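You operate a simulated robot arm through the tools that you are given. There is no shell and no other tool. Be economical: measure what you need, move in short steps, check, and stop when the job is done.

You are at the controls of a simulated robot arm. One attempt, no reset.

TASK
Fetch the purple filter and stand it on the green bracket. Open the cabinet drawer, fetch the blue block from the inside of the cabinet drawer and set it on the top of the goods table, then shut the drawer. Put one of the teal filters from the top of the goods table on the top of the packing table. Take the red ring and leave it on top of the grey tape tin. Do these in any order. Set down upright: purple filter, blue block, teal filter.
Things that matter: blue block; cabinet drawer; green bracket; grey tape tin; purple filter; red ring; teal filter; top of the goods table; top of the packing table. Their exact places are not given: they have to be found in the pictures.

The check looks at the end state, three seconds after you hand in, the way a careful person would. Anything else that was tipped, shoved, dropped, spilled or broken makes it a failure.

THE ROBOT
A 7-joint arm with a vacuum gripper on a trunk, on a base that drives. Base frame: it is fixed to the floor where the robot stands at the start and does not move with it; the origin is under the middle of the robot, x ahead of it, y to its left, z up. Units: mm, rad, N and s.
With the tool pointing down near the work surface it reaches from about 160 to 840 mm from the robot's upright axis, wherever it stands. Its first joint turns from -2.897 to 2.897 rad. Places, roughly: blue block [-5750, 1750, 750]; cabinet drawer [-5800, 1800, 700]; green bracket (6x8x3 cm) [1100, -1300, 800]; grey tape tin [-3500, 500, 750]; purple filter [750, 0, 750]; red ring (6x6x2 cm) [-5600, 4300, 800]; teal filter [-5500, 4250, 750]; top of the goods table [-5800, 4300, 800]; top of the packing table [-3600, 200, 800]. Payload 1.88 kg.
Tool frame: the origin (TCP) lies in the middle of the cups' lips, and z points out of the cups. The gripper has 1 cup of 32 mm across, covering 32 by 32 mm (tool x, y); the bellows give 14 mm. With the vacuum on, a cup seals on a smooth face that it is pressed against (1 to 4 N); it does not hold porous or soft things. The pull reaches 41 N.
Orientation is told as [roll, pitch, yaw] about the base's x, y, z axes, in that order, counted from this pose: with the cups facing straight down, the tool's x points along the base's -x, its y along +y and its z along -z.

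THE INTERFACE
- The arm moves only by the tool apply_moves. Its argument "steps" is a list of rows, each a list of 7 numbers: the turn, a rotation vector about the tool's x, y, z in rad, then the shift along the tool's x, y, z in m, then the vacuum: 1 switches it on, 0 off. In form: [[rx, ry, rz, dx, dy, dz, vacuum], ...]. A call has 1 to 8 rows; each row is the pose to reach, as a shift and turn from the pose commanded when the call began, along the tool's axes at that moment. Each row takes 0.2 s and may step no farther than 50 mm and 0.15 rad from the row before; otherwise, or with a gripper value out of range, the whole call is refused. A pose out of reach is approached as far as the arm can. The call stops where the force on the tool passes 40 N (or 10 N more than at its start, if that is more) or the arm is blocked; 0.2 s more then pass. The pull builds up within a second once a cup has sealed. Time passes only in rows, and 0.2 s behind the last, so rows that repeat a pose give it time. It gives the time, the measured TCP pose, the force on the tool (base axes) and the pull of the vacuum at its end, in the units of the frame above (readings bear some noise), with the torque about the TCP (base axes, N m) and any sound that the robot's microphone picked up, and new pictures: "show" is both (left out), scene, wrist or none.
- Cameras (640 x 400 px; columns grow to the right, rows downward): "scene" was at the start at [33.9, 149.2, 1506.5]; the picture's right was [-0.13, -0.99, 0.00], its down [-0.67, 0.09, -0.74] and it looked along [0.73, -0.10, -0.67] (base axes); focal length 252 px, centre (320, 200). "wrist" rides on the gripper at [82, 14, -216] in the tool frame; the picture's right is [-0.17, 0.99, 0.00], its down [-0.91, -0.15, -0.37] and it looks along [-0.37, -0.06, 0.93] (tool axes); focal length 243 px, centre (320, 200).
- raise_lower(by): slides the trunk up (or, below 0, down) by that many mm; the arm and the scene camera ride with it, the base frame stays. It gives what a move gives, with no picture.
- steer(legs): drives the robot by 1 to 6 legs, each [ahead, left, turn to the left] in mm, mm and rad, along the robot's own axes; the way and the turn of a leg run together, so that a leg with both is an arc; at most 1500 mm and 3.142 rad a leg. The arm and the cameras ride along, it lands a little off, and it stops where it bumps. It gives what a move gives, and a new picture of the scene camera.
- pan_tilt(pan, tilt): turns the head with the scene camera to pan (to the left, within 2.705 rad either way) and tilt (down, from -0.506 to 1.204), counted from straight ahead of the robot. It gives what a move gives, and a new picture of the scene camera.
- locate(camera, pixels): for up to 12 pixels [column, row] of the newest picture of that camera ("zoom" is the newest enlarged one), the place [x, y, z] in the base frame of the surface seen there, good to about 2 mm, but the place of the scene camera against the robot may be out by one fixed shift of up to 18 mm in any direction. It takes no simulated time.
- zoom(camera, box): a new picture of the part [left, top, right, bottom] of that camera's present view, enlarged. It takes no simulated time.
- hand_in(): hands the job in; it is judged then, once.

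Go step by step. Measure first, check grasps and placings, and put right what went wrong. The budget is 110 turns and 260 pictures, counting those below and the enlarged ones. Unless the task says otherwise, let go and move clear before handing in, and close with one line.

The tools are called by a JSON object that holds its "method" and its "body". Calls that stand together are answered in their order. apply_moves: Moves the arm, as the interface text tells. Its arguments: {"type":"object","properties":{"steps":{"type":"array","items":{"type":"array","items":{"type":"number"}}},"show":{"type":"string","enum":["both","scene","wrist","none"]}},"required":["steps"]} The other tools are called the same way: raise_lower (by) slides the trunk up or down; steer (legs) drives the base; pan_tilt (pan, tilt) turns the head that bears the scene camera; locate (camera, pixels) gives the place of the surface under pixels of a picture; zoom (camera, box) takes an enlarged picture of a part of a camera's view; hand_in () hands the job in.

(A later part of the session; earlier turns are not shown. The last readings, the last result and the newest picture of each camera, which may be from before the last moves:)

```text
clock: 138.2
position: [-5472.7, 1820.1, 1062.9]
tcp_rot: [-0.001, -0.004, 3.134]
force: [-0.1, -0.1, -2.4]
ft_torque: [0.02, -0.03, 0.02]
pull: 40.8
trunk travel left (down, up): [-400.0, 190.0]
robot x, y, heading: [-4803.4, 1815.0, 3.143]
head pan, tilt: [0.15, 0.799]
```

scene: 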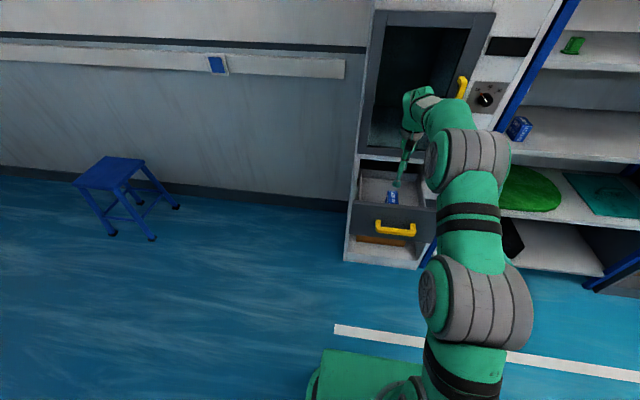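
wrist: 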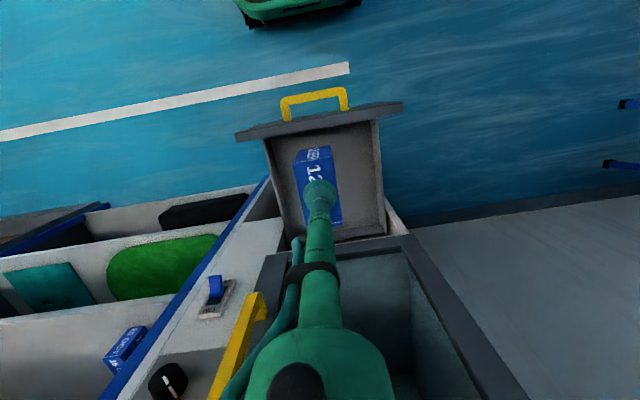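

The block is held. I'll retract the arm and slide along the racks towards the goods table.

{"method": "apply_moves", "body": {"steps": [[0, 0, 0, 0.035, 0, 0, 1], [0, 0, 0, 0.075, 0, 0, 1], [0, 0, 0, 0.115, 0, 0, 1], [0, 0, 0, 0.155, 0, 0, 1], [0, 0, 0, 0.195, 0, 0, 1], [0, 0, 0, 0.23, 0, 0, 1]], "show": "none"}}

{"method": "steer", "body": {"legs": [[0, -1000, 0], [0, -1000, 0]]}}

{"method": "pan_tilt", "body": {"pan": -0.5, "tilt": 0.6}}

```text
clock: 139.6
position: [-5241.0, 1813.8, 1062.1]
tcp_rot: [-0.002, -0.004, 3.135]
force: [0.4, 0.0, -1.9]
ft_torque: [0.0, -0.03, -0.01]
pull: 40.2
trunk travel left (down, up): [-400.0, 190.0]
robot x, y, heading: [-4800.5, 1813.2, 3.141]
head pan, tilt: [0.15, 0.799]
```

```text
clock: 149.7
position: [-5220.8, 3852.0, 1062.6]
tcp_rot: [-0.001, -0.004, 3.109]
force: [-0.3, 0.3, -1.5]
ft_torque: [-0.04, -0.03, -0.03]
pull: 41.0
trunk travel left (down, up): [-400.0, 190.0]
robot x, y, heading: [-4779.2, 3844.7, 3.115]
head pan, tilt: [0.15, 0.799]
```

scene: 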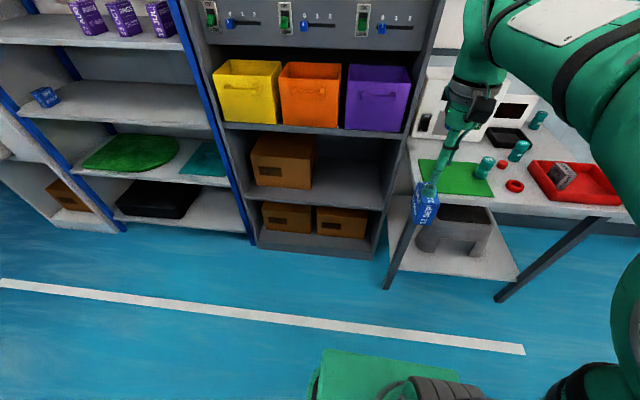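

```text
clock: 150.7
position: [-5220.1, 3852.9, 1063.0]
tcp_rot: [-0.001, -0.004, 3.109]
force: [-0.2, 0.1, -1.3]
ft_torque: [-0.01, -0.03, 0.0]
pull: 40.7
trunk travel left (down, up): [-400.0, 190.0]
robot x, y, heading: [-4779.8, 3843.9, 3.11]
head pan, tilt: [-0.499, 0.6]
```

scene: 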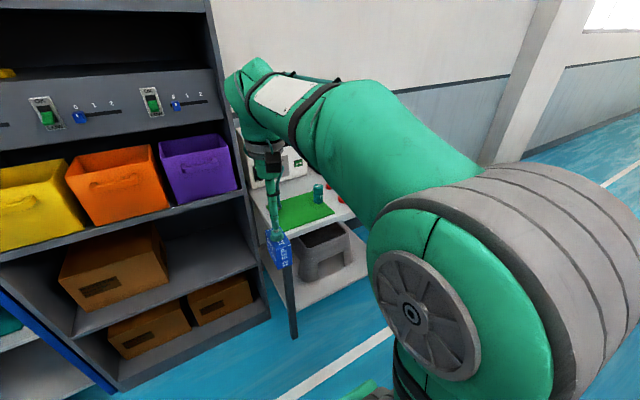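

The goods table has a green mat, teal filters, a red ring and a red tray. I'll move along to face it and look again.

{"method": "steer", "body": {"legs": [[0, -520, 0.03]]}}

{"method": "pan_tilt", "body": {"pan": 0.25, "tilt": 0.65}}

```text
clock: 153.8
position: [-5215.5, 4361.4, 1062.9]
tcp_rot: [-0.001, -0.003, -3.14]
force: [-0.5, 0.2, -2.5]
ft_torque: [0.0, -0.02, -0.02]
pull: 40.4
trunk travel left (down, up): [-400.0, 190.0]
robot x, y, heading: [-4773.1, 4366.3, -3.137]
head pan, tilt: [-0.499, 0.6]
```

scene: 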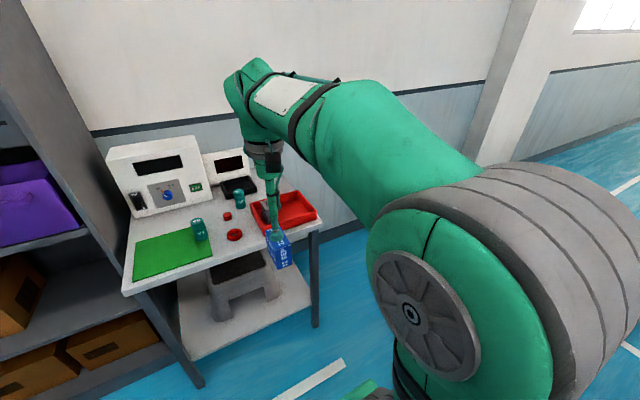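

```text
clock: 154.9
position: [-5215.3, 4362.1, 1062.5]
tcp_rot: [-0.002, -0.002, -3.142]
force: [-0.5, 0.3, -1.6]
ft_torque: [0.0, 0.02, 0.01]
pull: 40.7
trunk travel left (down, up): [-400.0, 190.0]
robot x, y, heading: [-4777.3, 4368.3, -3.136]
head pan, tilt: [0.25, 0.649]
```

scene: 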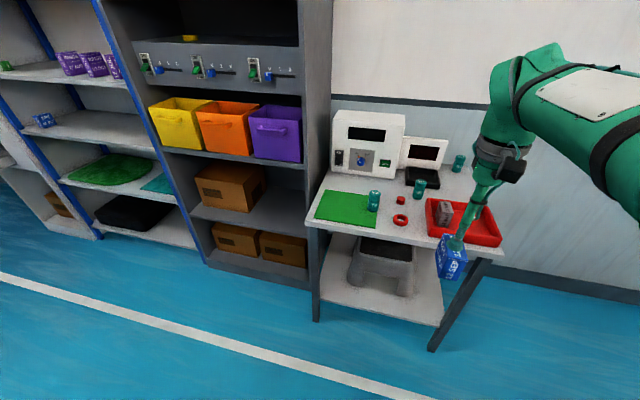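

{"method": "zoom", "body": {"camera": "scene", "box": [300, 140, 510, 260]}}

{"method": "locate", "body": {"camera": "scene", "pixels": [[375, 192], [374, 208], [420, 182], [459, 156], [401, 200], [400, 219], [310, 225], [415, 240], [340, 212], [395, 230], [450, 205], [430, 235]]}}

```text
3.05 times, centred on (405, 200) of scene
```

zoom: 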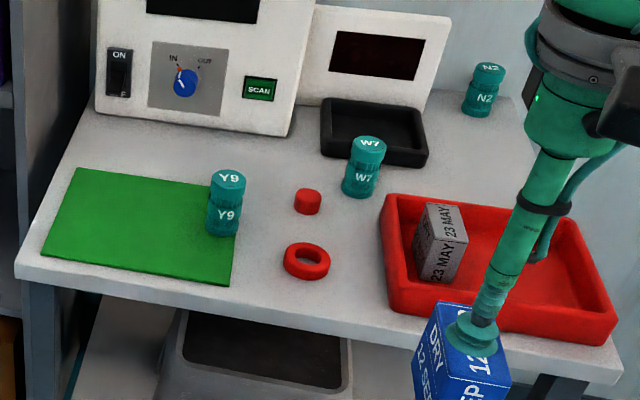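

```text
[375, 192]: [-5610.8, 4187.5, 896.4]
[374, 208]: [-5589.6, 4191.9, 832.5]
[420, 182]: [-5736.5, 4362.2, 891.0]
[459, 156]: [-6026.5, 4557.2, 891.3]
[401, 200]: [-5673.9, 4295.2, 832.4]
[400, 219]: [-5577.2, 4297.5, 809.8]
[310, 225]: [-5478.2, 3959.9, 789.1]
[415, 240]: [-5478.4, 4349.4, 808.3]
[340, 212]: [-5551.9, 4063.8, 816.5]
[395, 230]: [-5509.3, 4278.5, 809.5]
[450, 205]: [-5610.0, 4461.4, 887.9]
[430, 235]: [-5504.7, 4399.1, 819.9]
```

{"method": "locate", "body": {"camera": "zoom", "pixels": [[265, 165], [240, 150], [295, 155], [270, 190], [205, 165], [295, 130], [232, 190], [250, 240], [230, 172], [306, 192], [306, 248], [306, 268]]}}

{"method": "locate", "body": {"camera": "scene", "pixels": [[382, 178], [360, 175], [400, 192], [385, 190], [407, 222], [394, 218]]}}

```text
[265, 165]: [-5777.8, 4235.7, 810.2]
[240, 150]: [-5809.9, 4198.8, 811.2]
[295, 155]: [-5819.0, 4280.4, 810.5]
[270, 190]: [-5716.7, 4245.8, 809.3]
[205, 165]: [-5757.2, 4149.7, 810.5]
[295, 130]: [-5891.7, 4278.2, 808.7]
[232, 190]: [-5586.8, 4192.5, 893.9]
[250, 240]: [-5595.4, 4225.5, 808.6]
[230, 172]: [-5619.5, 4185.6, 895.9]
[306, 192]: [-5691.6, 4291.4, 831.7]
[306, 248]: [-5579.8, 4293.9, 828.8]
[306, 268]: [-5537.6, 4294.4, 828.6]
```

```text
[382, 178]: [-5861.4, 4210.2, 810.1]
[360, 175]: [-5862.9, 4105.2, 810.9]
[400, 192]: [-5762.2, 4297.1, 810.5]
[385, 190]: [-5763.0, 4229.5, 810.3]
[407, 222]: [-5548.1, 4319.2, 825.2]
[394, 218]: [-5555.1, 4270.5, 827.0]
```

I'll put the block on the free table area around (-5786,4213), behind the mat. First I'll drive closer and raise the trunk for reach.

{"method": "steer", "body": {"legs": [[270, 140, -0.005]]}}

{"method": "raise_lower", "body": {"by": 150}}

{"method": "apply_moves", "body": {"steps": [[0, 0, 0, -0.02, 0, 0.04, 1], [0, 0, 0, -0.05, 0, 0.08, 1], [0, 0, 0, -0.08, 0, 0.115, 1], [0, 0, 0, -0.12, 0, 0.14, 1], [0, 0, 0, -0.16, 0, 0.16, 1], [0, 0, 0, -0.16, 0, 0.16, 1]], "show": "wrist"}}

```text
clock: 157.0
position: [-5487.8, 4223.3, 1063.4]
tcp_rot: [-0.002, -0.002, 3.138]
force: [0.5, -0.2, -2.1]
ft_torque: [-0.04, 0.04, 0.01]
pull: 40.8
trunk travel left (down, up): [-400.0, 190.0]
robot x, y, heading: [-5047.5, 4227.2, -3.134]
head pan, tilt: [0.25, 0.649]
```

scene: 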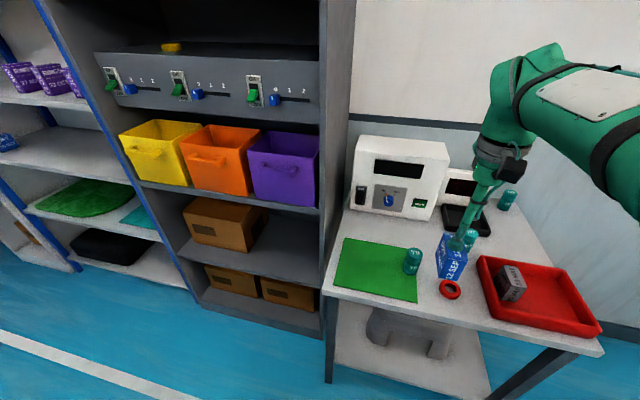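

```text
clock: 158.7
position: [-5487.7, 4224.0, 1212.7]
tcp_rot: [-0.003, -0.004, 3.138]
force: [0.1, 0.4, -2.1]
ft_torque: [0.02, 0.0, 0.01]
pull: 40.9
trunk travel left (down, up): [-550.0, 40.0]
robot x, y, heading: [-5046.8, 4227.9, -3.139]
head pan, tilt: [0.25, 0.649]
```

```text
clock: 160.1
position: [-5648.7, 4225.5, 1052.4]
tcp_rot: [-0.002, -0.005, 3.137]
force: [-0.3, 0.9, -0.7]
ft_torque: [0.03, -0.07, -0.01]
pull: 40.9
trunk travel left (down, up): [-550.0, 40.0]
robot x, y, heading: [-5048.0, 4227.9, -3.143]
head pan, tilt: [0.25, 0.649]
```

wrist: 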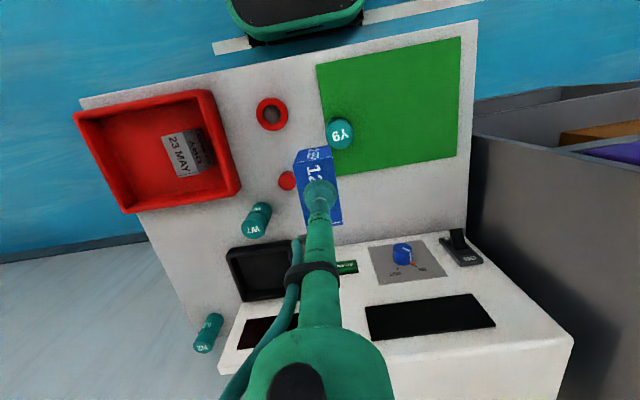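

This gives a clear overhead view, so I'll measure everything with the wrist camera.

{"method": "locate", "body": {"camera": "wrist", "pixels": [[340, 134], [257, 216], [208, 325], [272, 101], [285, 120], [258, 113], [271, 115], [287, 181], [330, 240], [390, 220], [420, 195], [362, 250]]}}

{"method": "zoom", "body": {"camera": "wrist", "box": [220, 80, 380, 260]}}

```text
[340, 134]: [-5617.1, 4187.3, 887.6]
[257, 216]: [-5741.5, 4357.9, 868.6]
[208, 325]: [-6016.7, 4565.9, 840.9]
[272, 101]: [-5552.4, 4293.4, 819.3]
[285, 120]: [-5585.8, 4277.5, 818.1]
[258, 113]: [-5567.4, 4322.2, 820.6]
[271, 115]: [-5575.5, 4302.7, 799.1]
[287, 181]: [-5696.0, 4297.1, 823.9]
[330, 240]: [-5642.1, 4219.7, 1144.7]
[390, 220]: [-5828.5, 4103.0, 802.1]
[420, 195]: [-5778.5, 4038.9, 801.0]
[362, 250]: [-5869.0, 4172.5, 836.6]
```

```text
2.22 times, centred on (300, 170) of wrist
```

zoom: 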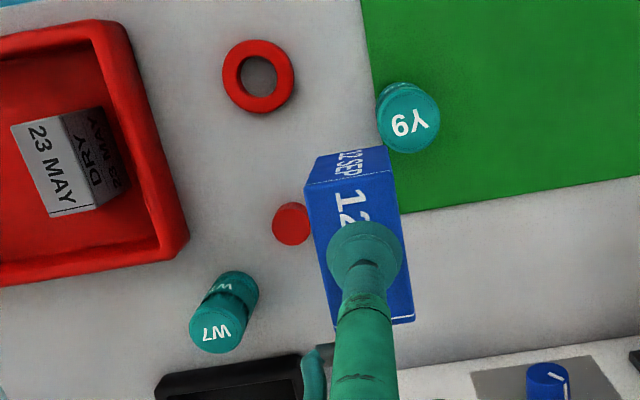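

The free spot at (-5768,4180) is clear of the mat, Y9 and the scanner. I'll move there and lower.

{"method": "apply_moves", "body": {"steps": [[0, 0, 0, -0.04, 0.015, 0, 1], [0, 0, 0, -0.08, 0.03, 0, 1], [0, 0, 0, -0.119, 0.045, 0, 1], [0, 0, 0, -0.119, 0.045, 0.045, 1], [0, 0, 0, -0.119, 0.045, 0.09, 1], [0, 0, 0, -0.119, 0.045, 0.13, 1], [0, 0, 0, -0.119, 0.045, 0.165, 1], [0, 0, 0, -0.119, 0.045, 0.165, 1]], "show": "wrist"}}

```text
clock: 161.9
position: [-5767.8, 4179.4, 888.6]
tcp_rot: [-0.001, -0.003, 3.136]
force: [0.1, 0.1, -2.4]
ft_torque: [-0.04, 0.01, 0.0]
pull: 40.6
trunk travel left (down, up): [-550.0, 40.0]
robot x, y, heading: [-5046.6, 4229.7, -3.137]
head pan, tilt: [0.25, 0.649]
```

wrist: 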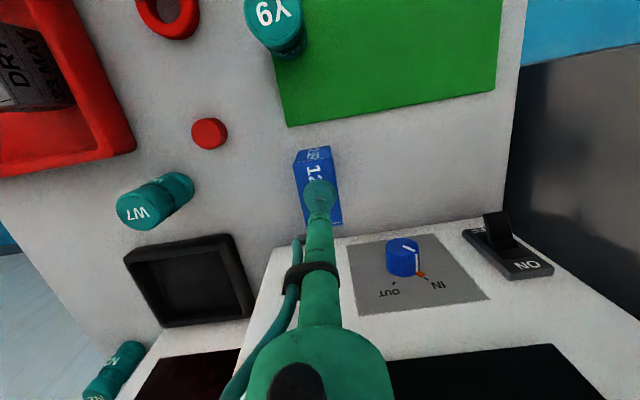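

{"method": "apply_moves", "body": {"steps": [[0, 0, 0, 0, 0, 0.01, 1], [0, 0, 0, 0, 0, 0.016, 1], [0, 0, 0, 0, 0, 0.019, 1], [0, 0, 0, 0, 0, 0.019, 1]], "show": "none"}}

```text
clock: 162.9
position: [-5769.3, 4179.3, 870.2]
tcp_rot: [-0.002, -0.004, 3.138]
force: [-1.5, -0.7, 2.6]
ft_torque: [0.0, -0.09, -0.06]
pull: 40.5
trunk travel left (down, up): [-550.0, 40.0]
robot x, y, heading: [-5047.1, 4224.2, -3.136]
head pan, tilt: [0.25, 0.649]
```

Contact is made at 2.6 N. I'll release and rise.

{"method": "apply_moves", "body": {"steps": [[0, 0, 0, 0, 0, 0, 0], [0, 0, 0, 0, 0, 0, 0], [0, 0, 0, 0, 0, 0, 0], [0, 0, 0, 0, 0, -0.005, 0], [0, 0, 0, 0, 0, -0.025, 0], [0, 0, 0, 0, 0, -0.07, 0], [0, 0, 0, 0.01, -0.01, -0.115, 0], [0, 0, 0, 0.03, -0.025, -0.155, 0]], "show": "wrist"}}

```text
clock: 164.7
position: [-5737.9, 4204.6, 1024.2]
tcp_rot: [-0.001, -0.005, 3.135]
force: [-0.4, -0.1, -0.8]
ft_torque: [0.02, 0.0, 0.03]
pull: 0.0
trunk travel left (down, up): [-550.0, 40.0]
robot x, y, heading: [-5041.2, 4226.7, -3.139]
head pan, tilt: [0.25, 0.649]
```

wrist: 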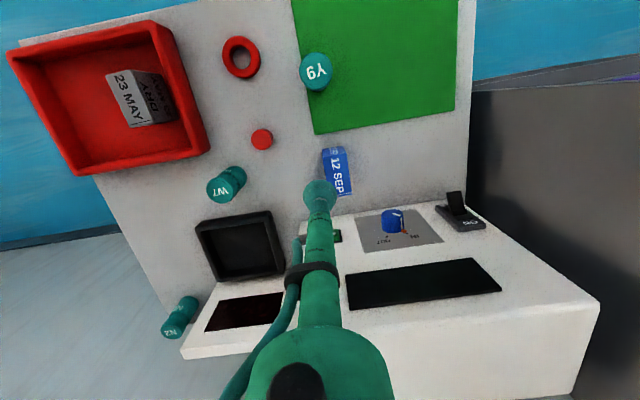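

The block stands upright. Next, the red ring: I'll inspect its geometry, because the 32 mm cup needs a flat seat.

{"method": "zoom", "body": {"camera": "wrist", "box": [210, 25, 290, 95]}}

{"method": "locate", "body": {"camera": "zoom", "pixels": [[265, 80], [320, 70], [210, 220], [290, 330], [400, 230], [290, 200], [345, 170], [240, 260], [180, 200], [380, 110]]}}

```text
5.71 times, centred on (250, 60) of wrist
```

zoom: 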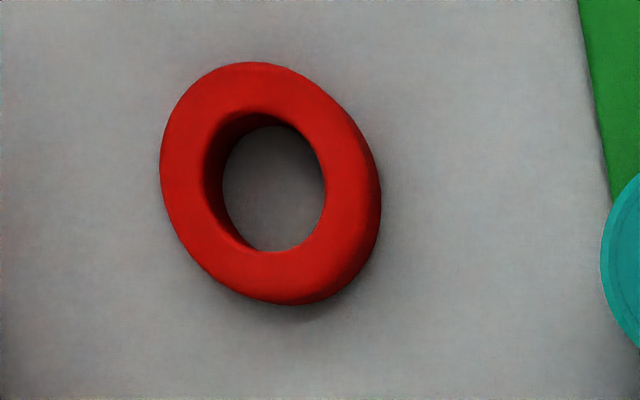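

```text
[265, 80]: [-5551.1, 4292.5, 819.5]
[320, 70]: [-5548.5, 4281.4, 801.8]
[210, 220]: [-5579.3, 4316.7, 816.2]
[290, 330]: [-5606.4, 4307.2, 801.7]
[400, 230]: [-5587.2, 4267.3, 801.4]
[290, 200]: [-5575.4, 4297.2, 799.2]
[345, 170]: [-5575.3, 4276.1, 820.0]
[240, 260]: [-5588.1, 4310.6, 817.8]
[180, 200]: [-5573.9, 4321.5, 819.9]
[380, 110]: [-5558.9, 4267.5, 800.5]
```

The ring is about 60 mm across, with a hole of about 33 mm and z 820 on top. I'll move above it, near (-5573,4296), and look closer.

{"method": "apply_moves", "body": {"steps": [[0, 0, 0, 0.04, -0.023, 0, 0], [0, 0, 0, 0.082, -0.046, 0, 0], [0, 0, 0, 0.124, -0.069, 0, 0], [0, 0, 0, 0.165, -0.091, 0, 0], [0, 0, 0, 0.165, -0.091, 0.045, 0], [0, 0, 0, 0.165, -0.091, 0.09, 0], [0, 0, 0, 0.165, -0.091, 0.135, 0], [0, 0, 0, 0.165, -0.091, 0.135, 0]], "show": "wrist"}}

{"method": "zoom", "body": {"camera": "wrist", "box": [265, 130, 375, 220]}}

```text
clock: 166.5
position: [-5572.4, 4297.7, 888.4]
tcp_rot: [-0.003, -0.004, 3.138]
force: [0.3, -0.3, -0.3]
ft_torque: [-0.02, 0.0, 0.0]
pull: 0.1
trunk travel left (down, up): [-550.0, 40.0]
robot x, y, heading: [-5051.9, 4228.0, -3.142]
head pan, tilt: [0.25, 0.649]
```

wrist: 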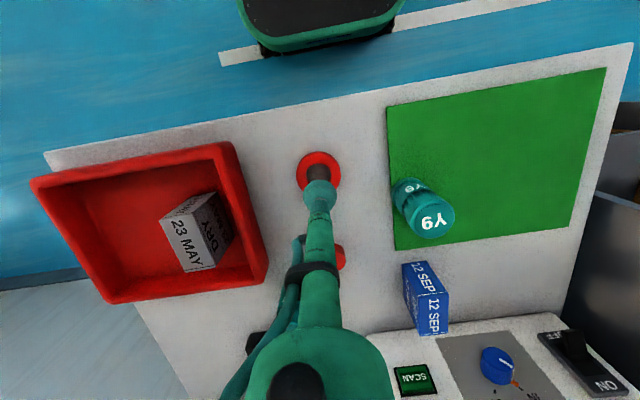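

```text
4.44 times, centred on (320, 175) of wrist
```

zoom: 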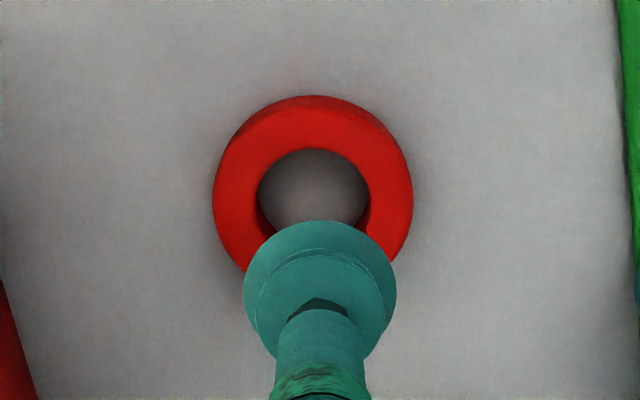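

{"method": "locate", "body": {"camera": "zoom", "pixels": [[220, 195], [405, 190], [312, 118], [312, 135], [262, 195], [366, 195], [240, 190], [390, 190], [228, 240]]}}

```text
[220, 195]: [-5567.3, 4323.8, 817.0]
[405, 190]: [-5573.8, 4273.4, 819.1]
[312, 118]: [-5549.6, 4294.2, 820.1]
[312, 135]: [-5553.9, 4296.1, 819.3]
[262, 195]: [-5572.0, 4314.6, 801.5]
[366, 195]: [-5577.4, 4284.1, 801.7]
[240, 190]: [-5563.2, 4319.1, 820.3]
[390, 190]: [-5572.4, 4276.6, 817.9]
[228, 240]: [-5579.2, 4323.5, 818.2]
```

Ring centre is about (-5573,4298). I'll test for a seal at the centre, gently, to just below the top face.

{"method": "apply_moves", "body": {"steps": [[0, 0, 0, 0, 0, 0.04, 1], [0, 0, 0, 0, 0, 0.06, 1], [0, 0, 0, 0, 0, 0.067, 1], [0, 0, 0, 0, 0, 0.07, 1], [0, 0, 0, 0, 0, 0.072, 1], [0, 0, 0, 0, 0, 0.072, 1], [0, 0, 0, 0, 0, 0.072, 1]], "show": "none"}}

```text
clock: 168.1
position: [-5572.8, 4296.9, 818.0]
tcp_rot: [-0.002, -0.005, 3.137]
force: [0.8, 0.3, 2.5]
ft_torque: [0.02, -0.02, 0.02]
pull: 41.2
trunk travel left (down, up): [-550.0, 40.0]
robot x, y, heading: [-5048.6, 4225.9, -3.137]
head pan, tilt: [0.25, 0.649]
```

It sealed at 41 N. I'll lift and check.

{"method": "apply_moves", "body": {"steps": [[0, 0, 0, 0, 0, -0.01, 1], [0, 0, 0, 0, 0, -0.04, 1], [0, 0, 0, 0, 0, -0.085, 1], [0, 0, 0, 0, 0, -0.13, 1], [0, 0, 0, 0, 0, -0.175, 1], [0, 0, 0, 0.03, 0, -0.21, 1], [0, 0, 0, 0.06, 0, -0.245, 1], [0, 0, 0, 0.1, 0, -0.27, 1]], "show": "both"}}

```text
clock: 169.9
position: [-5472.4, 4295.1, 1089.9]
tcp_rot: [-0.002, -0.005, 3.139]
force: [0.1, 0.4, -0.4]
ft_torque: [-0.02, -0.04, 0.02]
pull: 40.8
trunk travel left (down, up): [-550.0, 40.0]
robot x, y, heading: [-5047.8, 4224.8, -3.135]
head pan, tilt: [0.25, 0.649]
```

scene: 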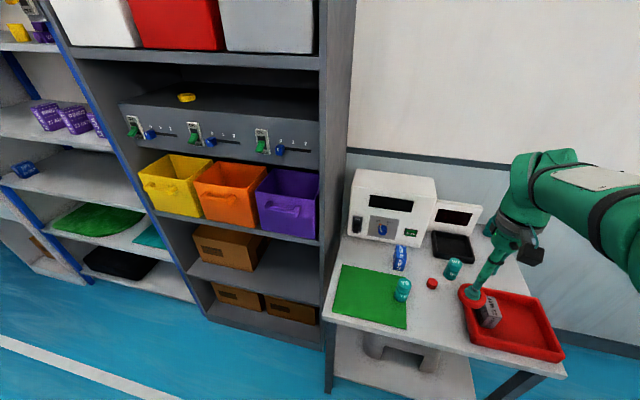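
wrist: 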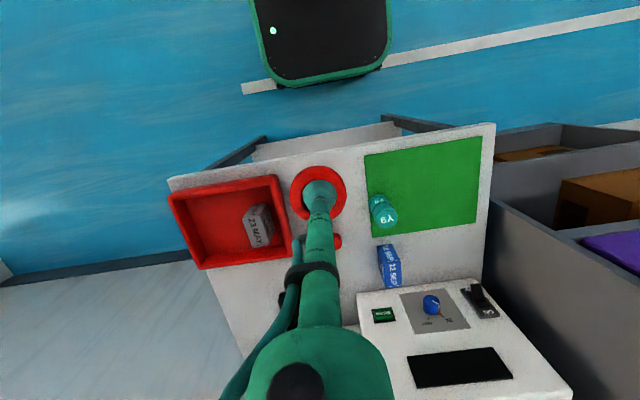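

The ring is held. I'll drive back along the known lane to the packing table's front.

{"method": "steer", "body": {"legs": [[-270, 0, 0], [0, 1100, 0], [0, 1090, 0], [-1050, 0, 0], [-1050, 0, 0]]}}

```text
clock: 192.6
position: [-3074.5, 2094.4, 1089.7]
tcp_rot: [0.0, -0.004, -3.137]
force: [0.1, 0.6, -0.2]
ft_torque: [0.0, -0.01, 0.02]
pull: 40.8
trunk travel left (down, up): [-550.0, 40.0]
robot x, y, heading: [-2646.2, 2037.5, -3.135]
head pan, tilt: [0.25, 0.649]
```

scene: 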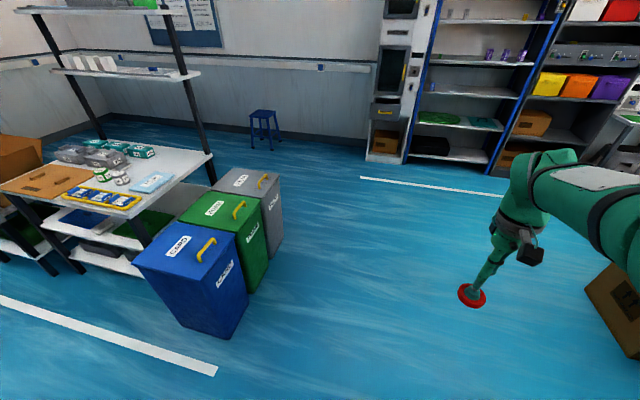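

{"method": "steer", "body": {"legs": [[0, 800, 0], [0, 780, 0]]}}

{"method": "zoom", "body": {"camera": "scene", "box": [160, 80, 520, 330]}}

```text
clock: 200.7
position: [-3071.2, 505.1, 1089.1]
tcp_rot: [-0.002, -0.003, 3.131]
force: [0.0, 0.7, -0.1]
ft_torque: [-0.06, -0.03, -0.01]
pull: 40.6
trunk travel left (down, up): [-550.0, 40.0]
robot x, y, heading: [-2644.5, 431.8, 3.138]
head pan, tilt: [0.25, 0.649]
```

scene: 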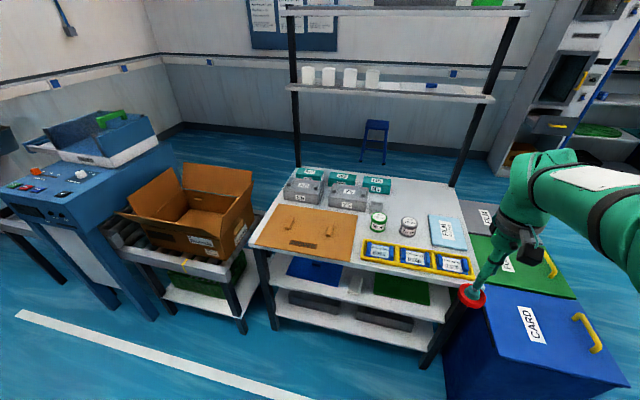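

```text
1.60 times, centred on (340, 205) of scene
```

zoom: 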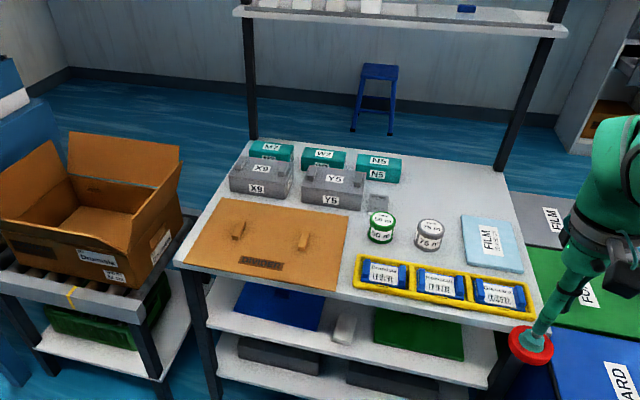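

{"method": "zoom", "body": {"camera": "scene", "box": [350, 195, 440, 255]}}

{"method": "locate", "body": {"camera": "scene", "pixels": [[409, 221], [404, 221], [414, 221], [408, 232], [378, 217], [440, 205], [430, 195], [400, 195], [350, 225], [460, 265], [365, 268], [300, 240]]}}

```text
6.67 times, centred on (395, 225) of scene
```

zoom: 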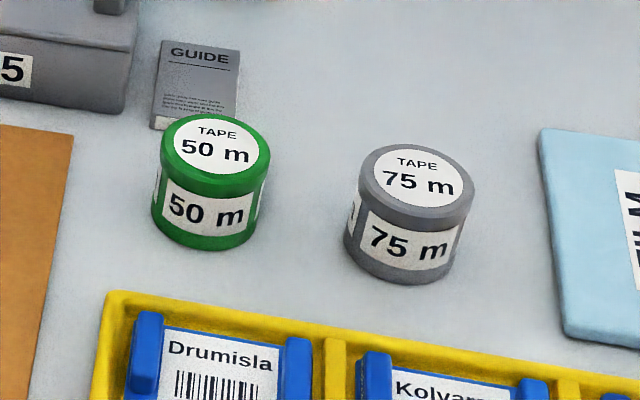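

```text
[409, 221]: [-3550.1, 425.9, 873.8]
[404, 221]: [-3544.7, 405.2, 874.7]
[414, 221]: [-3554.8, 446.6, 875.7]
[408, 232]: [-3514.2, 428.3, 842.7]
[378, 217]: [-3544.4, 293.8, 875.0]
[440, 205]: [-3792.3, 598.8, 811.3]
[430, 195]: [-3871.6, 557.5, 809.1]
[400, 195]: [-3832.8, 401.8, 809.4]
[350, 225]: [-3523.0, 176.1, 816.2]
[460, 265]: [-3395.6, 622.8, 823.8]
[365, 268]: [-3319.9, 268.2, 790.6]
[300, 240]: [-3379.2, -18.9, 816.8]
```

The grey 75 m tape tin's top is at about (-3561,428,866) after correcting for the camera shift. I'll drive closer and bring the ring near it.

{"method": "steer", "body": {"legs": [[200, 0, 0.0]]}}

{"method": "apply_moves", "body": {"steps": [[0, 0, 0, -0.03, 0.01, 0.025, 1], [0, 0, 0, -0.06, 0.02, 0.05, 1], [0, 0, 0, -0.09, 0.03, 0.075, 1], [0, 0, 0, -0.12, 0.04, 0.1, 1], [0, 0, 0, -0.15, 0.05, 0.12, 1], [0, 0, 0, -0.18, 0.055, 0.12, 1], [0, 0, 0, -0.21, 0.06, 0.12, 1]], "show": "wrist"}}

```text
clock: 202.3
position: [-3271.4, 506.8, 1090.0]
tcp_rot: [-0.002, -0.003, 3.132]
force: [-1.1, 1.1, 0.3]
ft_torque: [0.02, 0.01, 0.03]
pull: 40.7
trunk travel left (down, up): [-550.0, 40.0]
robot x, y, heading: [-2846.5, 434.3, 3.13]
head pan, tilt: [0.25, 0.649]
```

scene: 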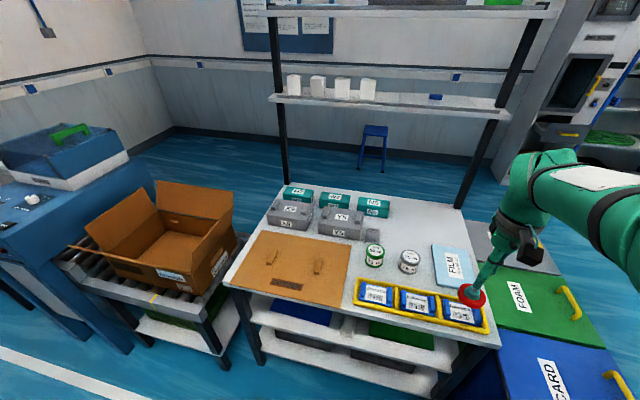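

```text
clock: 203.9
position: [-3483.8, 446.9, 970.1]
tcp_rot: [-0.001, -0.003, 3.131]
force: [0.1, -0.2, -0.8]
ft_torque: [0.01, 0.03, -0.01]
pull: 40.5
trunk travel left (down, up): [-550.0, 40.0]
robot x, y, heading: [-2847.4, 437.9, 3.139]
head pan, tilt: [0.25, 0.649]
```

wrist: 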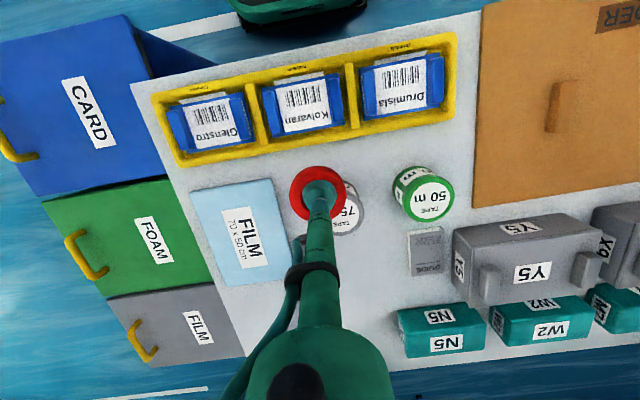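

{"method": "zoom", "body": {"camera": "wrist", "box": [275, 150, 395, 250]}}

{"method": "locate", "body": {"camera": "wrist", "pixels": [[428, 200], [415, 200], [445, 200], [432, 218], [425, 180], [350, 190], [352, 225], [363, 210], [344, 236], [260, 300], [350, 280]]}}

```text
4.00 times, centred on (335, 200) of wrist
```

zoom: 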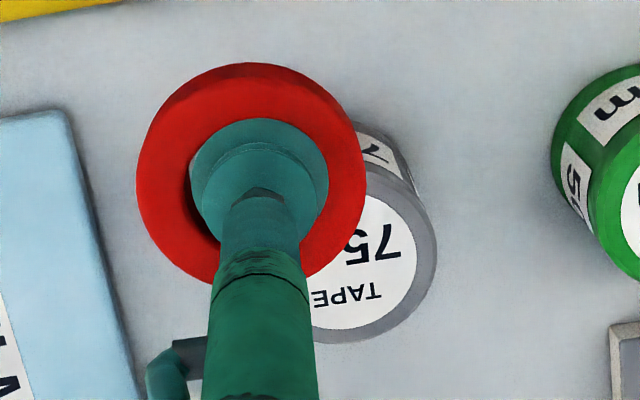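

```text
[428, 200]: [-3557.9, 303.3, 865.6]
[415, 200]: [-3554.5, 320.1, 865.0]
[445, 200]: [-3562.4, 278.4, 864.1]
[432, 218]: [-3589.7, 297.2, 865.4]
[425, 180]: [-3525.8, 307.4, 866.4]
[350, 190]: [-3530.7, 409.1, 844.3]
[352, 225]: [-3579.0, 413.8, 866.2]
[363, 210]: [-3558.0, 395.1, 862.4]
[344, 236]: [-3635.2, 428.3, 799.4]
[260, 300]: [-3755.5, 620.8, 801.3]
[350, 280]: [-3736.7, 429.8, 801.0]
```

{"method": "locate", "body": {"camera": "zoom", "pixels": [[432, 255], [335, 337], [400, 318], [415, 205], [370, 260], [385, 185], [145, 180], [362, 180], [250, 75], [200, 270]]}}

```text
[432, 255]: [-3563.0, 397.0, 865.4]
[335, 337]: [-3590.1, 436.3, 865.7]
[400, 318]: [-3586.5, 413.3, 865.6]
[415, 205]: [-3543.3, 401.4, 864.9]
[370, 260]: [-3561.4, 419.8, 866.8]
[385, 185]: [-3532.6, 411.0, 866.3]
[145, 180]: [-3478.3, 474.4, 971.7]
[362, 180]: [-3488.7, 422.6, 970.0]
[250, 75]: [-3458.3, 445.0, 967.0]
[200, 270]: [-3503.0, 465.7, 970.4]
```

The tin's centre is (-3559,429,866). I'll move the ring over it and lower.

{"method": "apply_moves", "body": {"steps": [[0, 0, 0, -0.037, 0.01, 0, 1], [0, 0, 0, -0.0743, 0.0203, 0, 1], [0, 0, 0, -0.0743, 0.0203, 0.03, 1], [0, 0, 0, -0.0743, 0.0203, 0.06, 1], [0, 0, 0, -0.0743, 0.0203, 0.075, 1], [0, 0, 0, -0.0743, 0.0203, 0.08, 1], [0, 0, 0, -0.0743, 0.0203, 0.08, 1]], "show": "wrist"}}

{"method": "zoom", "body": {"camera": "wrist", "box": [265, 140, 385, 240]}}

```text
clock: 205.5
position: [-3557.4, 428.9, 889.4]
tcp_rot: [-0.001, -0.004, 3.131]
force: [-0.2, 1.2, -0.2]
ft_torque: [0.01, 0.02, 0.03]
pull: 40.9
trunk travel left (down, up): [-550.0, 40.0]
robot x, y, heading: [-2846.7, 437.9, 3.133]
head pan, tilt: [0.25, 0.649]
```

wrist: 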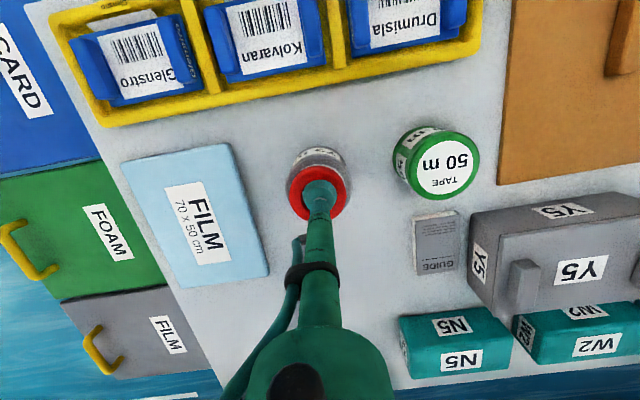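

```text
4.00 times, centred on (325, 190) of wrist
```

zoom: 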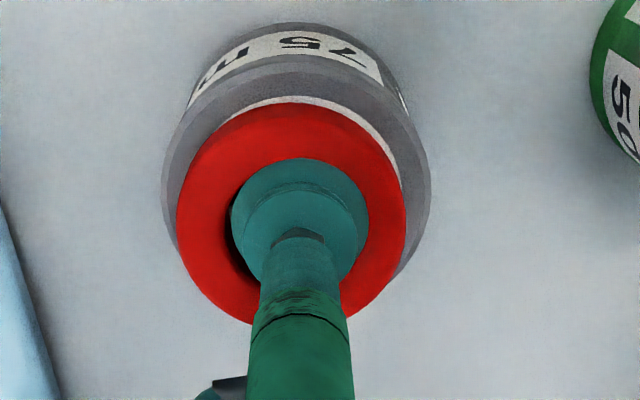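

Well centered. I'll make the final descent in small steps.

{"method": "apply_moves", "body": {"steps": [[0, 0, 0, 0, 0.001, 0.003, 1], [0, 0, 0, 0, 0.001, 0.005, 1], [0, 0, 0, 0, 0.001, 0.005, 1]], "show": "none"}}

```text
clock: 206.3
position: [-3558.3, 427.4, 885.1]
tcp_rot: [-0.001, -0.004, 3.132]
force: [-0.3, 0.8, -0.7]
ft_torque: [-0.01, -0.01, 0.0]
pull: 40.6
trunk travel left (down, up): [-550.0, 40.0]
robot x, y, heading: [-2848.9, 436.7, 3.14]
head pan, tilt: [0.25, 0.649]
```

{"method": "apply_moves", "body": {"steps": [[0, 0, 0, 0, 0, 0.0015, 1], [0, 0, 0, 0, 0, 0.003, 1], [0, 0, 0, 0, 0, 0.003, 1]], "show": "none"}}

```text
clock: 207.1
position: [-3558.5, 427.1, 882.1]
tcp_rot: [-0.001, -0.004, 3.13]
force: [1.2, 0.7, 1.0]
ft_torque: [0.0, -0.04, 0.04]
pull: 41.0
trunk travel left (down, up): [-550.0, 40.0]
robot x, y, heading: [-2848.8, 435.5, 3.133]
head pan, tilt: [0.25, 0.649]
```

Light contact. I'll release and rise.

{"method": "apply_moves", "body": {"steps": [[0, 0, 0, 0, 0, 0.001, 0], [0, 0, 0, 0, 0, 0.001, 0], [0, 0, 0, 0, 0, 0.001, 0], [0, 0, 0, 0, 0, -0.004, 0], [0, 0, 0, 0, 0, -0.02, 0], [0, 0, 0, 0, 0, -0.06, 0], [0, 0, 0, 0.02, 0, -0.1, 0], [0, 0, 0, 0.06, 0, -0.13, 0]], "show": "wrist"}}

{"method": "zoom", "body": {"camera": "scene", "box": [340, 210, 470, 300]}}

```text
clock: 208.9
position: [-3497.5, 428.3, 1013.0]
tcp_rot: [-0.003, -0.004, 3.131]
force: [0.7, -0.1, 0.1]
ft_torque: [-0.01, 0.0, 0.03]
pull: 0.0
trunk travel left (down, up): [-550.0, 40.0]
robot x, y, heading: [-2850.1, 436.5, 3.134]
head pan, tilt: [0.25, 0.649]
```

wrist: 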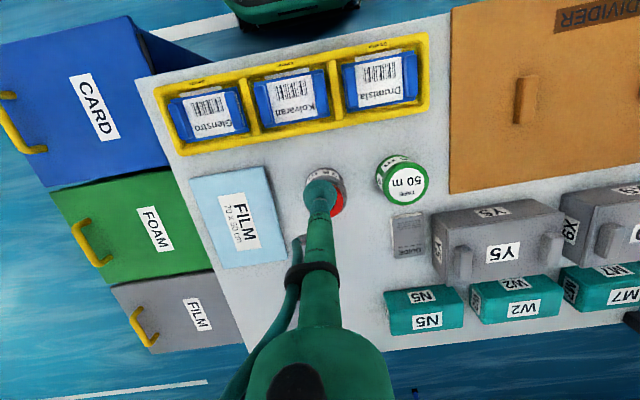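

```text
4.44 times, centred on (405, 255) of scene
```

zoom: 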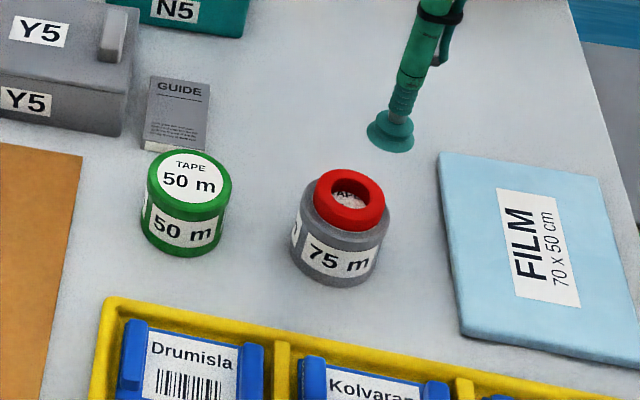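

The ring rests on the grey tin. Next I'll close the drawer on the way back: retract the arm and drive to the cabinet.

{"method": "apply_moves", "body": {"steps": [[0, 0, 0, 0.04, 0, -0.02, 0], [0, 0, 0, 0.08, 0, -0.04, 0], [0, 0, 0, 0.12, 0, -0.06, 0], [0, 0, 0, 0.16, 0, -0.08, 0], [0, 0, 0, 0.2, 0, -0.09, 0], [0, 0, 0, 0.23, 0, -0.09, 0]], "show": "none"}}

{"method": "steer", "body": {"legs": [[-180, 0, 0.006], [0, -800, 0], [0, -800, 0], [1000, 0, 0], [1000, 0, 0], [0, 210, 0]]}}

```text
clock: 210.3
position: [-3268.9, 423.4, 1101.6]
tcp_rot: [-0.002, -0.004, 3.133]
force: [0.0, -0.2, 0.4]
ft_torque: [0.04, -0.01, -0.01]
pull: 0.2
trunk travel left (down, up): [-550.0, 40.0]
robot x, y, heading: [-2847.7, 434.8, 3.134]
head pan, tilt: [0.25, 0.649]
```

```text
clock: 230.4
position: [-5077.8, 1788.2, 1101.9]
tcp_rot: [-0.003, -0.004, -3.131]
force: [0.6, -0.2, -0.1]
ft_torque: [-0.01, 0.02, 0.0]
pull: 0.1
trunk travel left (down, up): [-550.0, 40.0]
robot x, y, heading: [-4655.3, 1813.0, -3.127]
head pan, tilt: [0.25, 0.649]
```

scene: 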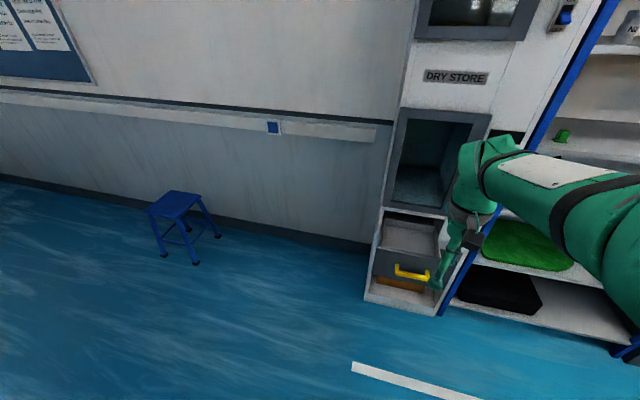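

The drawer is still open. I'll lower the trunk a bit, drive nearer and aim to push the handle with the tube's side.

{"method": "steer", "body": {"legs": [[235, -24, -0.014]]}}

{"method": "raise_lower", "body": {"by": -150}}

{"method": "apply_moves", "body": {"steps": [[0, 0, 0, 0, 0, 0.001, 0]], "show": "wrist"}}

```text
clock: 232.2
position: [-5318.9, 1816.4, 1100.6]
tcp_rot: [-0.001, -0.003, 3.137]
force: [-0.1, -0.3, -0.2]
ft_torque: [-0.02, -0.04, -0.02]
pull: 0.1
trunk travel left (down, up): [-550.0, 40.0]
robot x, y, heading: [-4897.1, 1833.1, -3.135]
head pan, tilt: [0.25, 0.649]
```

scene: 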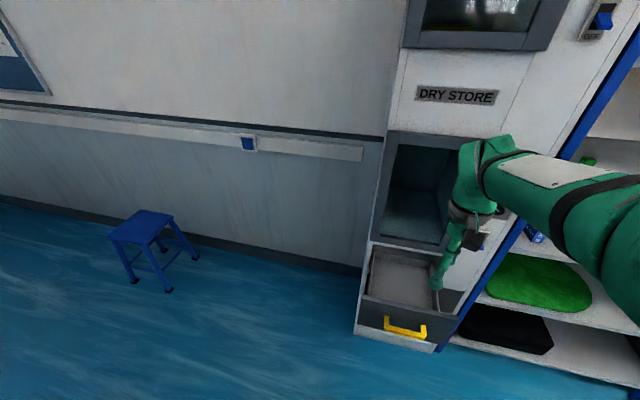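

```text
clock: 233.9
position: [-5317.7, 1814.4, 952.4]
tcp_rot: [-0.002, -0.003, 3.138]
force: [0.0, 0.1, -0.1]
ft_torque: [-0.05, -0.02, -0.04]
pull: 0.1
trunk travel left (down, up): [-400.0, 190.0]
robot x, y, heading: [-4894.0, 1833.6, -3.14]
head pan, tilt: [0.25, 0.649]
```

```text
clock: 234.3
position: [-5317.6, 1815.4, 950.3]
tcp_rot: [-0.002, -0.003, 3.138]
force: [-0.8, 0.0, -0.1]
ft_torque: [0.03, 0.0, -0.01]
pull: 0.1
trunk travel left (down, up): [-400.0, 190.0]
robot x, y, heading: [-4893.8, 1833.2, -3.138]
head pan, tilt: [0.25, 0.649]
```

wrist: 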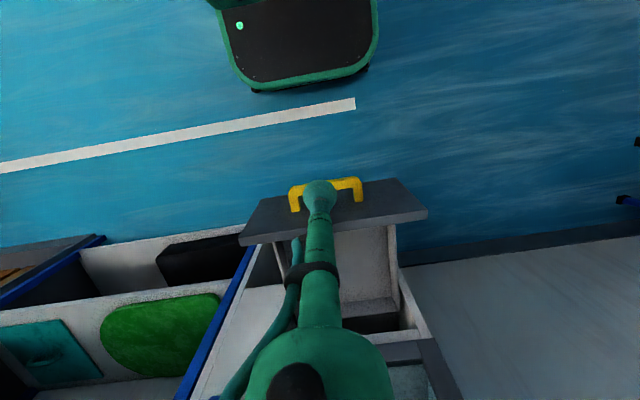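

{"method": "locate", "body": {"camera": "wrist", "pixels": [[345, 182], [295, 188], [360, 190], [330, 181], [260, 225], [400, 205], [410, 190], [300, 212], [335, 260]]}}

{"method": "zoom", "body": {"camera": "wrist", "box": [235, 150, 435, 350]}}

```text
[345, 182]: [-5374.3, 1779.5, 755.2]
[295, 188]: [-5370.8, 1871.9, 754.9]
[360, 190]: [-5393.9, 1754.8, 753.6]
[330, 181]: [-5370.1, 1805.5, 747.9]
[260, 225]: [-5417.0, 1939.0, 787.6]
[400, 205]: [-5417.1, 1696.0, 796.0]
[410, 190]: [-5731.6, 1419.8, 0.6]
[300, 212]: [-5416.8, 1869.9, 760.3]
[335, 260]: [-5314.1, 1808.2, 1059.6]
```

```text
2.00 times, centred on (335, 250) of wrist
```

zoom: 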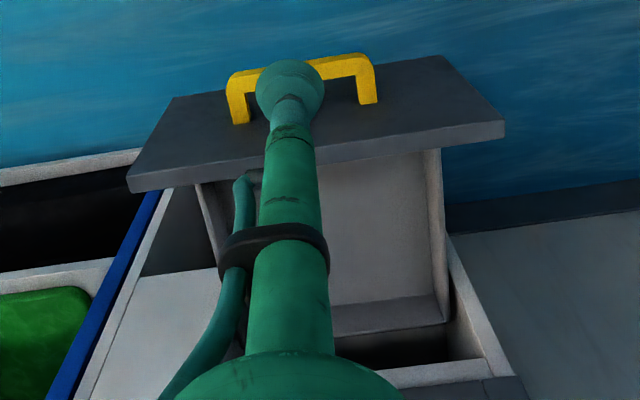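

The handle front is at x=-5370, z≈748. I'll lower the tube in front of it.

{"method": "apply_moves", "body": {"steps": [[0, 0, 0, 0, 0, 0.045, 0], [0, 0, 0, 0, 0, 0.09, 0], [0, 0, 0, 0, 0, 0.135, 0], [0, 0, 0, 0, 0, 0.18, 0], [0, 0, 0, 0, 0, 0.22, 0], [0, 0, 0, 0, 0, 0.252, 0], [0, 0, 0, -0.025, 0, 0.252, 0]], "show": "both"}}

```text
clock: 235.9
position: [-5342.6, 1818.4, 700.0]
tcp_rot: [-0.003, -0.002, 3.139]
force: [-0.2, -0.5, 0.3]
ft_torque: [0.0, 0.02, 0.01]
pull: 0.0
trunk travel left (down, up): [-400.0, 190.0]
robot x, y, heading: [-4896.0, 1831.2, -3.135]
head pan, tilt: [0.25, 0.649]
```

scene: 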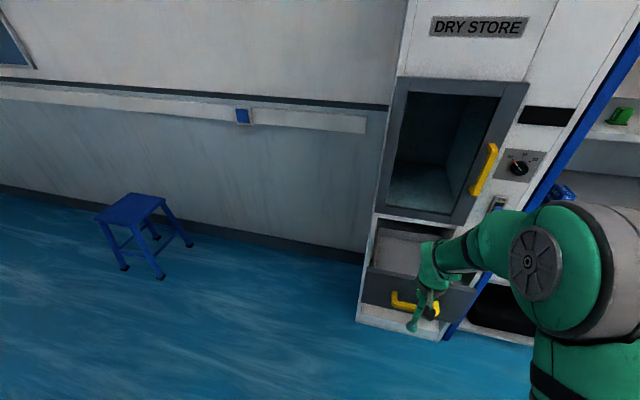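
wrist: 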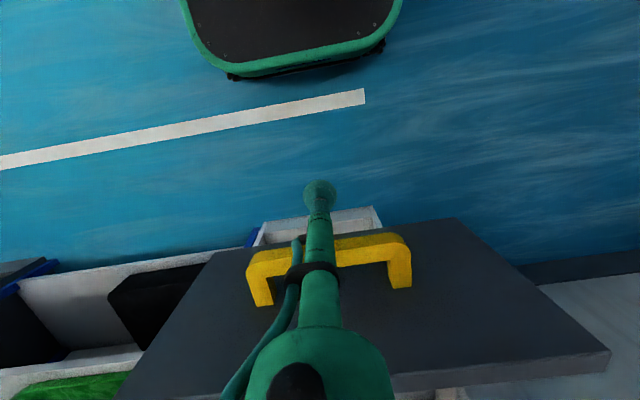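

The tube is right in front of the handle. I'll push forward.

{"method": "apply_moves", "body": {"steps": [[0, 0, 0, -0.03, 0, 0, 0], [0, 0, 0, -0.06, 0, 0, 0], [0, 0, 0, -0.09, 0, 0, 0], [0, 0, 0, -0.12, 0, 0, 0], [0, 0, 0, -0.15, 0, 0, 0], [0, 0, 0, -0.18, 0, 0, 0]], "show": "both"}}

```text
clock: 237.3
position: [-5524.3, 1816.9, 701.0]
tcp_rot: [-0.001, -0.004, 3.139]
force: [0.7, 0.9, 0.1]
ft_torque: [-0.02, 0.05, -0.02]
pull: 0.1
trunk travel left (down, up): [-400.0, 190.0]
robot x, y, heading: [-4890.4, 1830.5, -3.138]
head pan, tilt: [0.25, 0.649]
```

scene: 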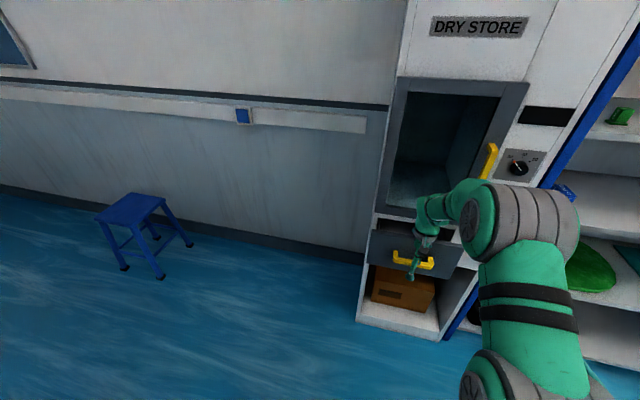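
wrist: 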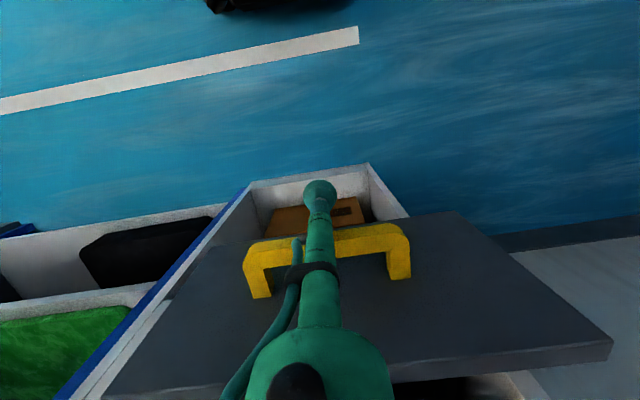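

{"method": "locate", "body": {"camera": "wrist", "pixels": [[375, 235], [270, 250], [330, 350], [315, 335], [350, 380]]}}

{"method": "apply_moves", "body": {"steps": [[0, 0, 0, -0.025, 0, 0, 0], [0, 0, 0, -0.05, 0, 0, 0], [0, 0, 0, -0.065, 0, 0, 0], [0, 0, 0, -0.072, 0, 0, 0], [0, 0, 0, -0.072, 0, 0, 0]], "show": "both"}}

```text
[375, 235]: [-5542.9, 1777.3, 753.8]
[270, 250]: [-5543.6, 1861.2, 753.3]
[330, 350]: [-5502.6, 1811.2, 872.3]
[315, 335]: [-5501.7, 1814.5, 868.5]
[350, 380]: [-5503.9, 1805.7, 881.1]
```

```text
clock: 238.5
position: [-5596.1, 1816.7, 701.0]
tcp_rot: [-0.003, -0.004, 3.139]
force: [-0.1, -0.5, -0.9]
ft_torque: [0.0, 0.01, 0.0]
pull: 0.1
trunk travel left (down, up): [-400.0, 190.0]
robot x, y, heading: [-4893.5, 1829.3, -3.14]
head pan, tilt: [0.25, 0.649]
```

scene: 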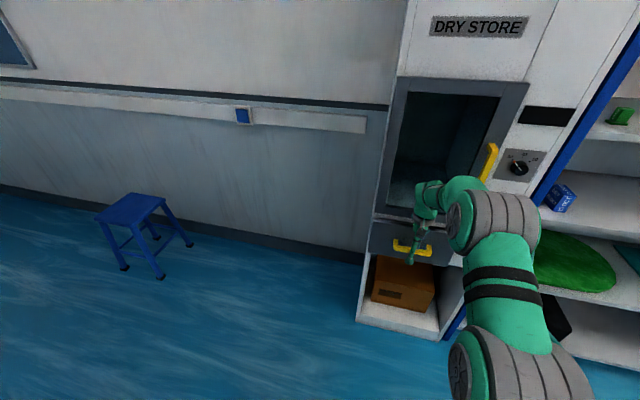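
wrist: 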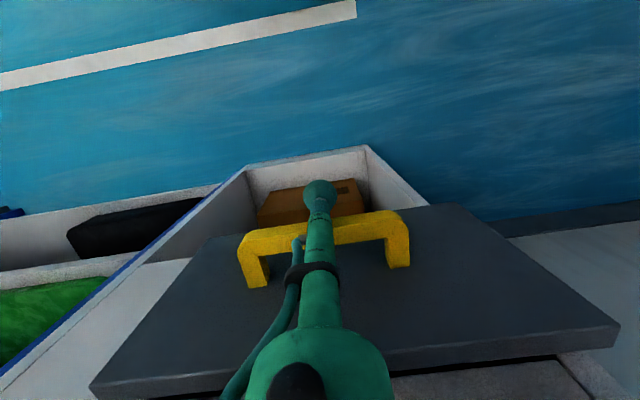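

About 8 mm remain. I'll push in small steps until the force rises.

{"method": "apply_moves", "body": {"steps": [[0, 0, 0, -0.003, 0, 0, 0], [0, 0, 0, -0.006, 0, 0, 0], [0, 0, 0, -0.009, 0, 0, 0], [0, 0, 0, -0.011, 0, 0, 0], [0, 0, 0, -0.011, 0, 0, 0]], "show": "wrist"}}

{"method": "locate", "body": {"camera": "wrist", "pixels": [[375, 225], [270, 240], [400, 285], [250, 320], [470, 330], [440, 390], [300, 370]]}}

```text
clock: 239.7
position: [-5606.1, 1817.1, 700.2]
tcp_rot: [-0.003, -0.002, 3.138]
force: [0.5, -0.3, -0.4]
ft_torque: [-0.01, -0.02, 0.04]
pull: 0.0
trunk travel left (down, up): [-400.0, 190.0]
robot x, y, heading: [-4895.3, 1829.9, -3.139]
head pan, tilt: [0.25, 0.649]
```

wrist: 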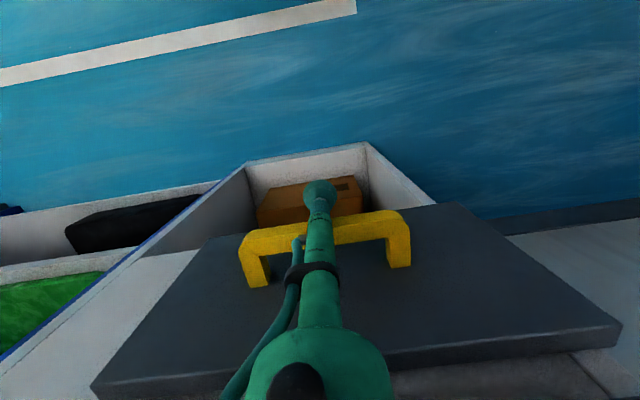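

```text
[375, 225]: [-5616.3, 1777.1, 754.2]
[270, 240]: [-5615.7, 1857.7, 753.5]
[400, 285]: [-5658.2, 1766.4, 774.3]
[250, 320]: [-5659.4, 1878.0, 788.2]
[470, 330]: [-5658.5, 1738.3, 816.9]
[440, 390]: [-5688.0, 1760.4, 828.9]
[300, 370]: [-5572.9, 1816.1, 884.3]
```

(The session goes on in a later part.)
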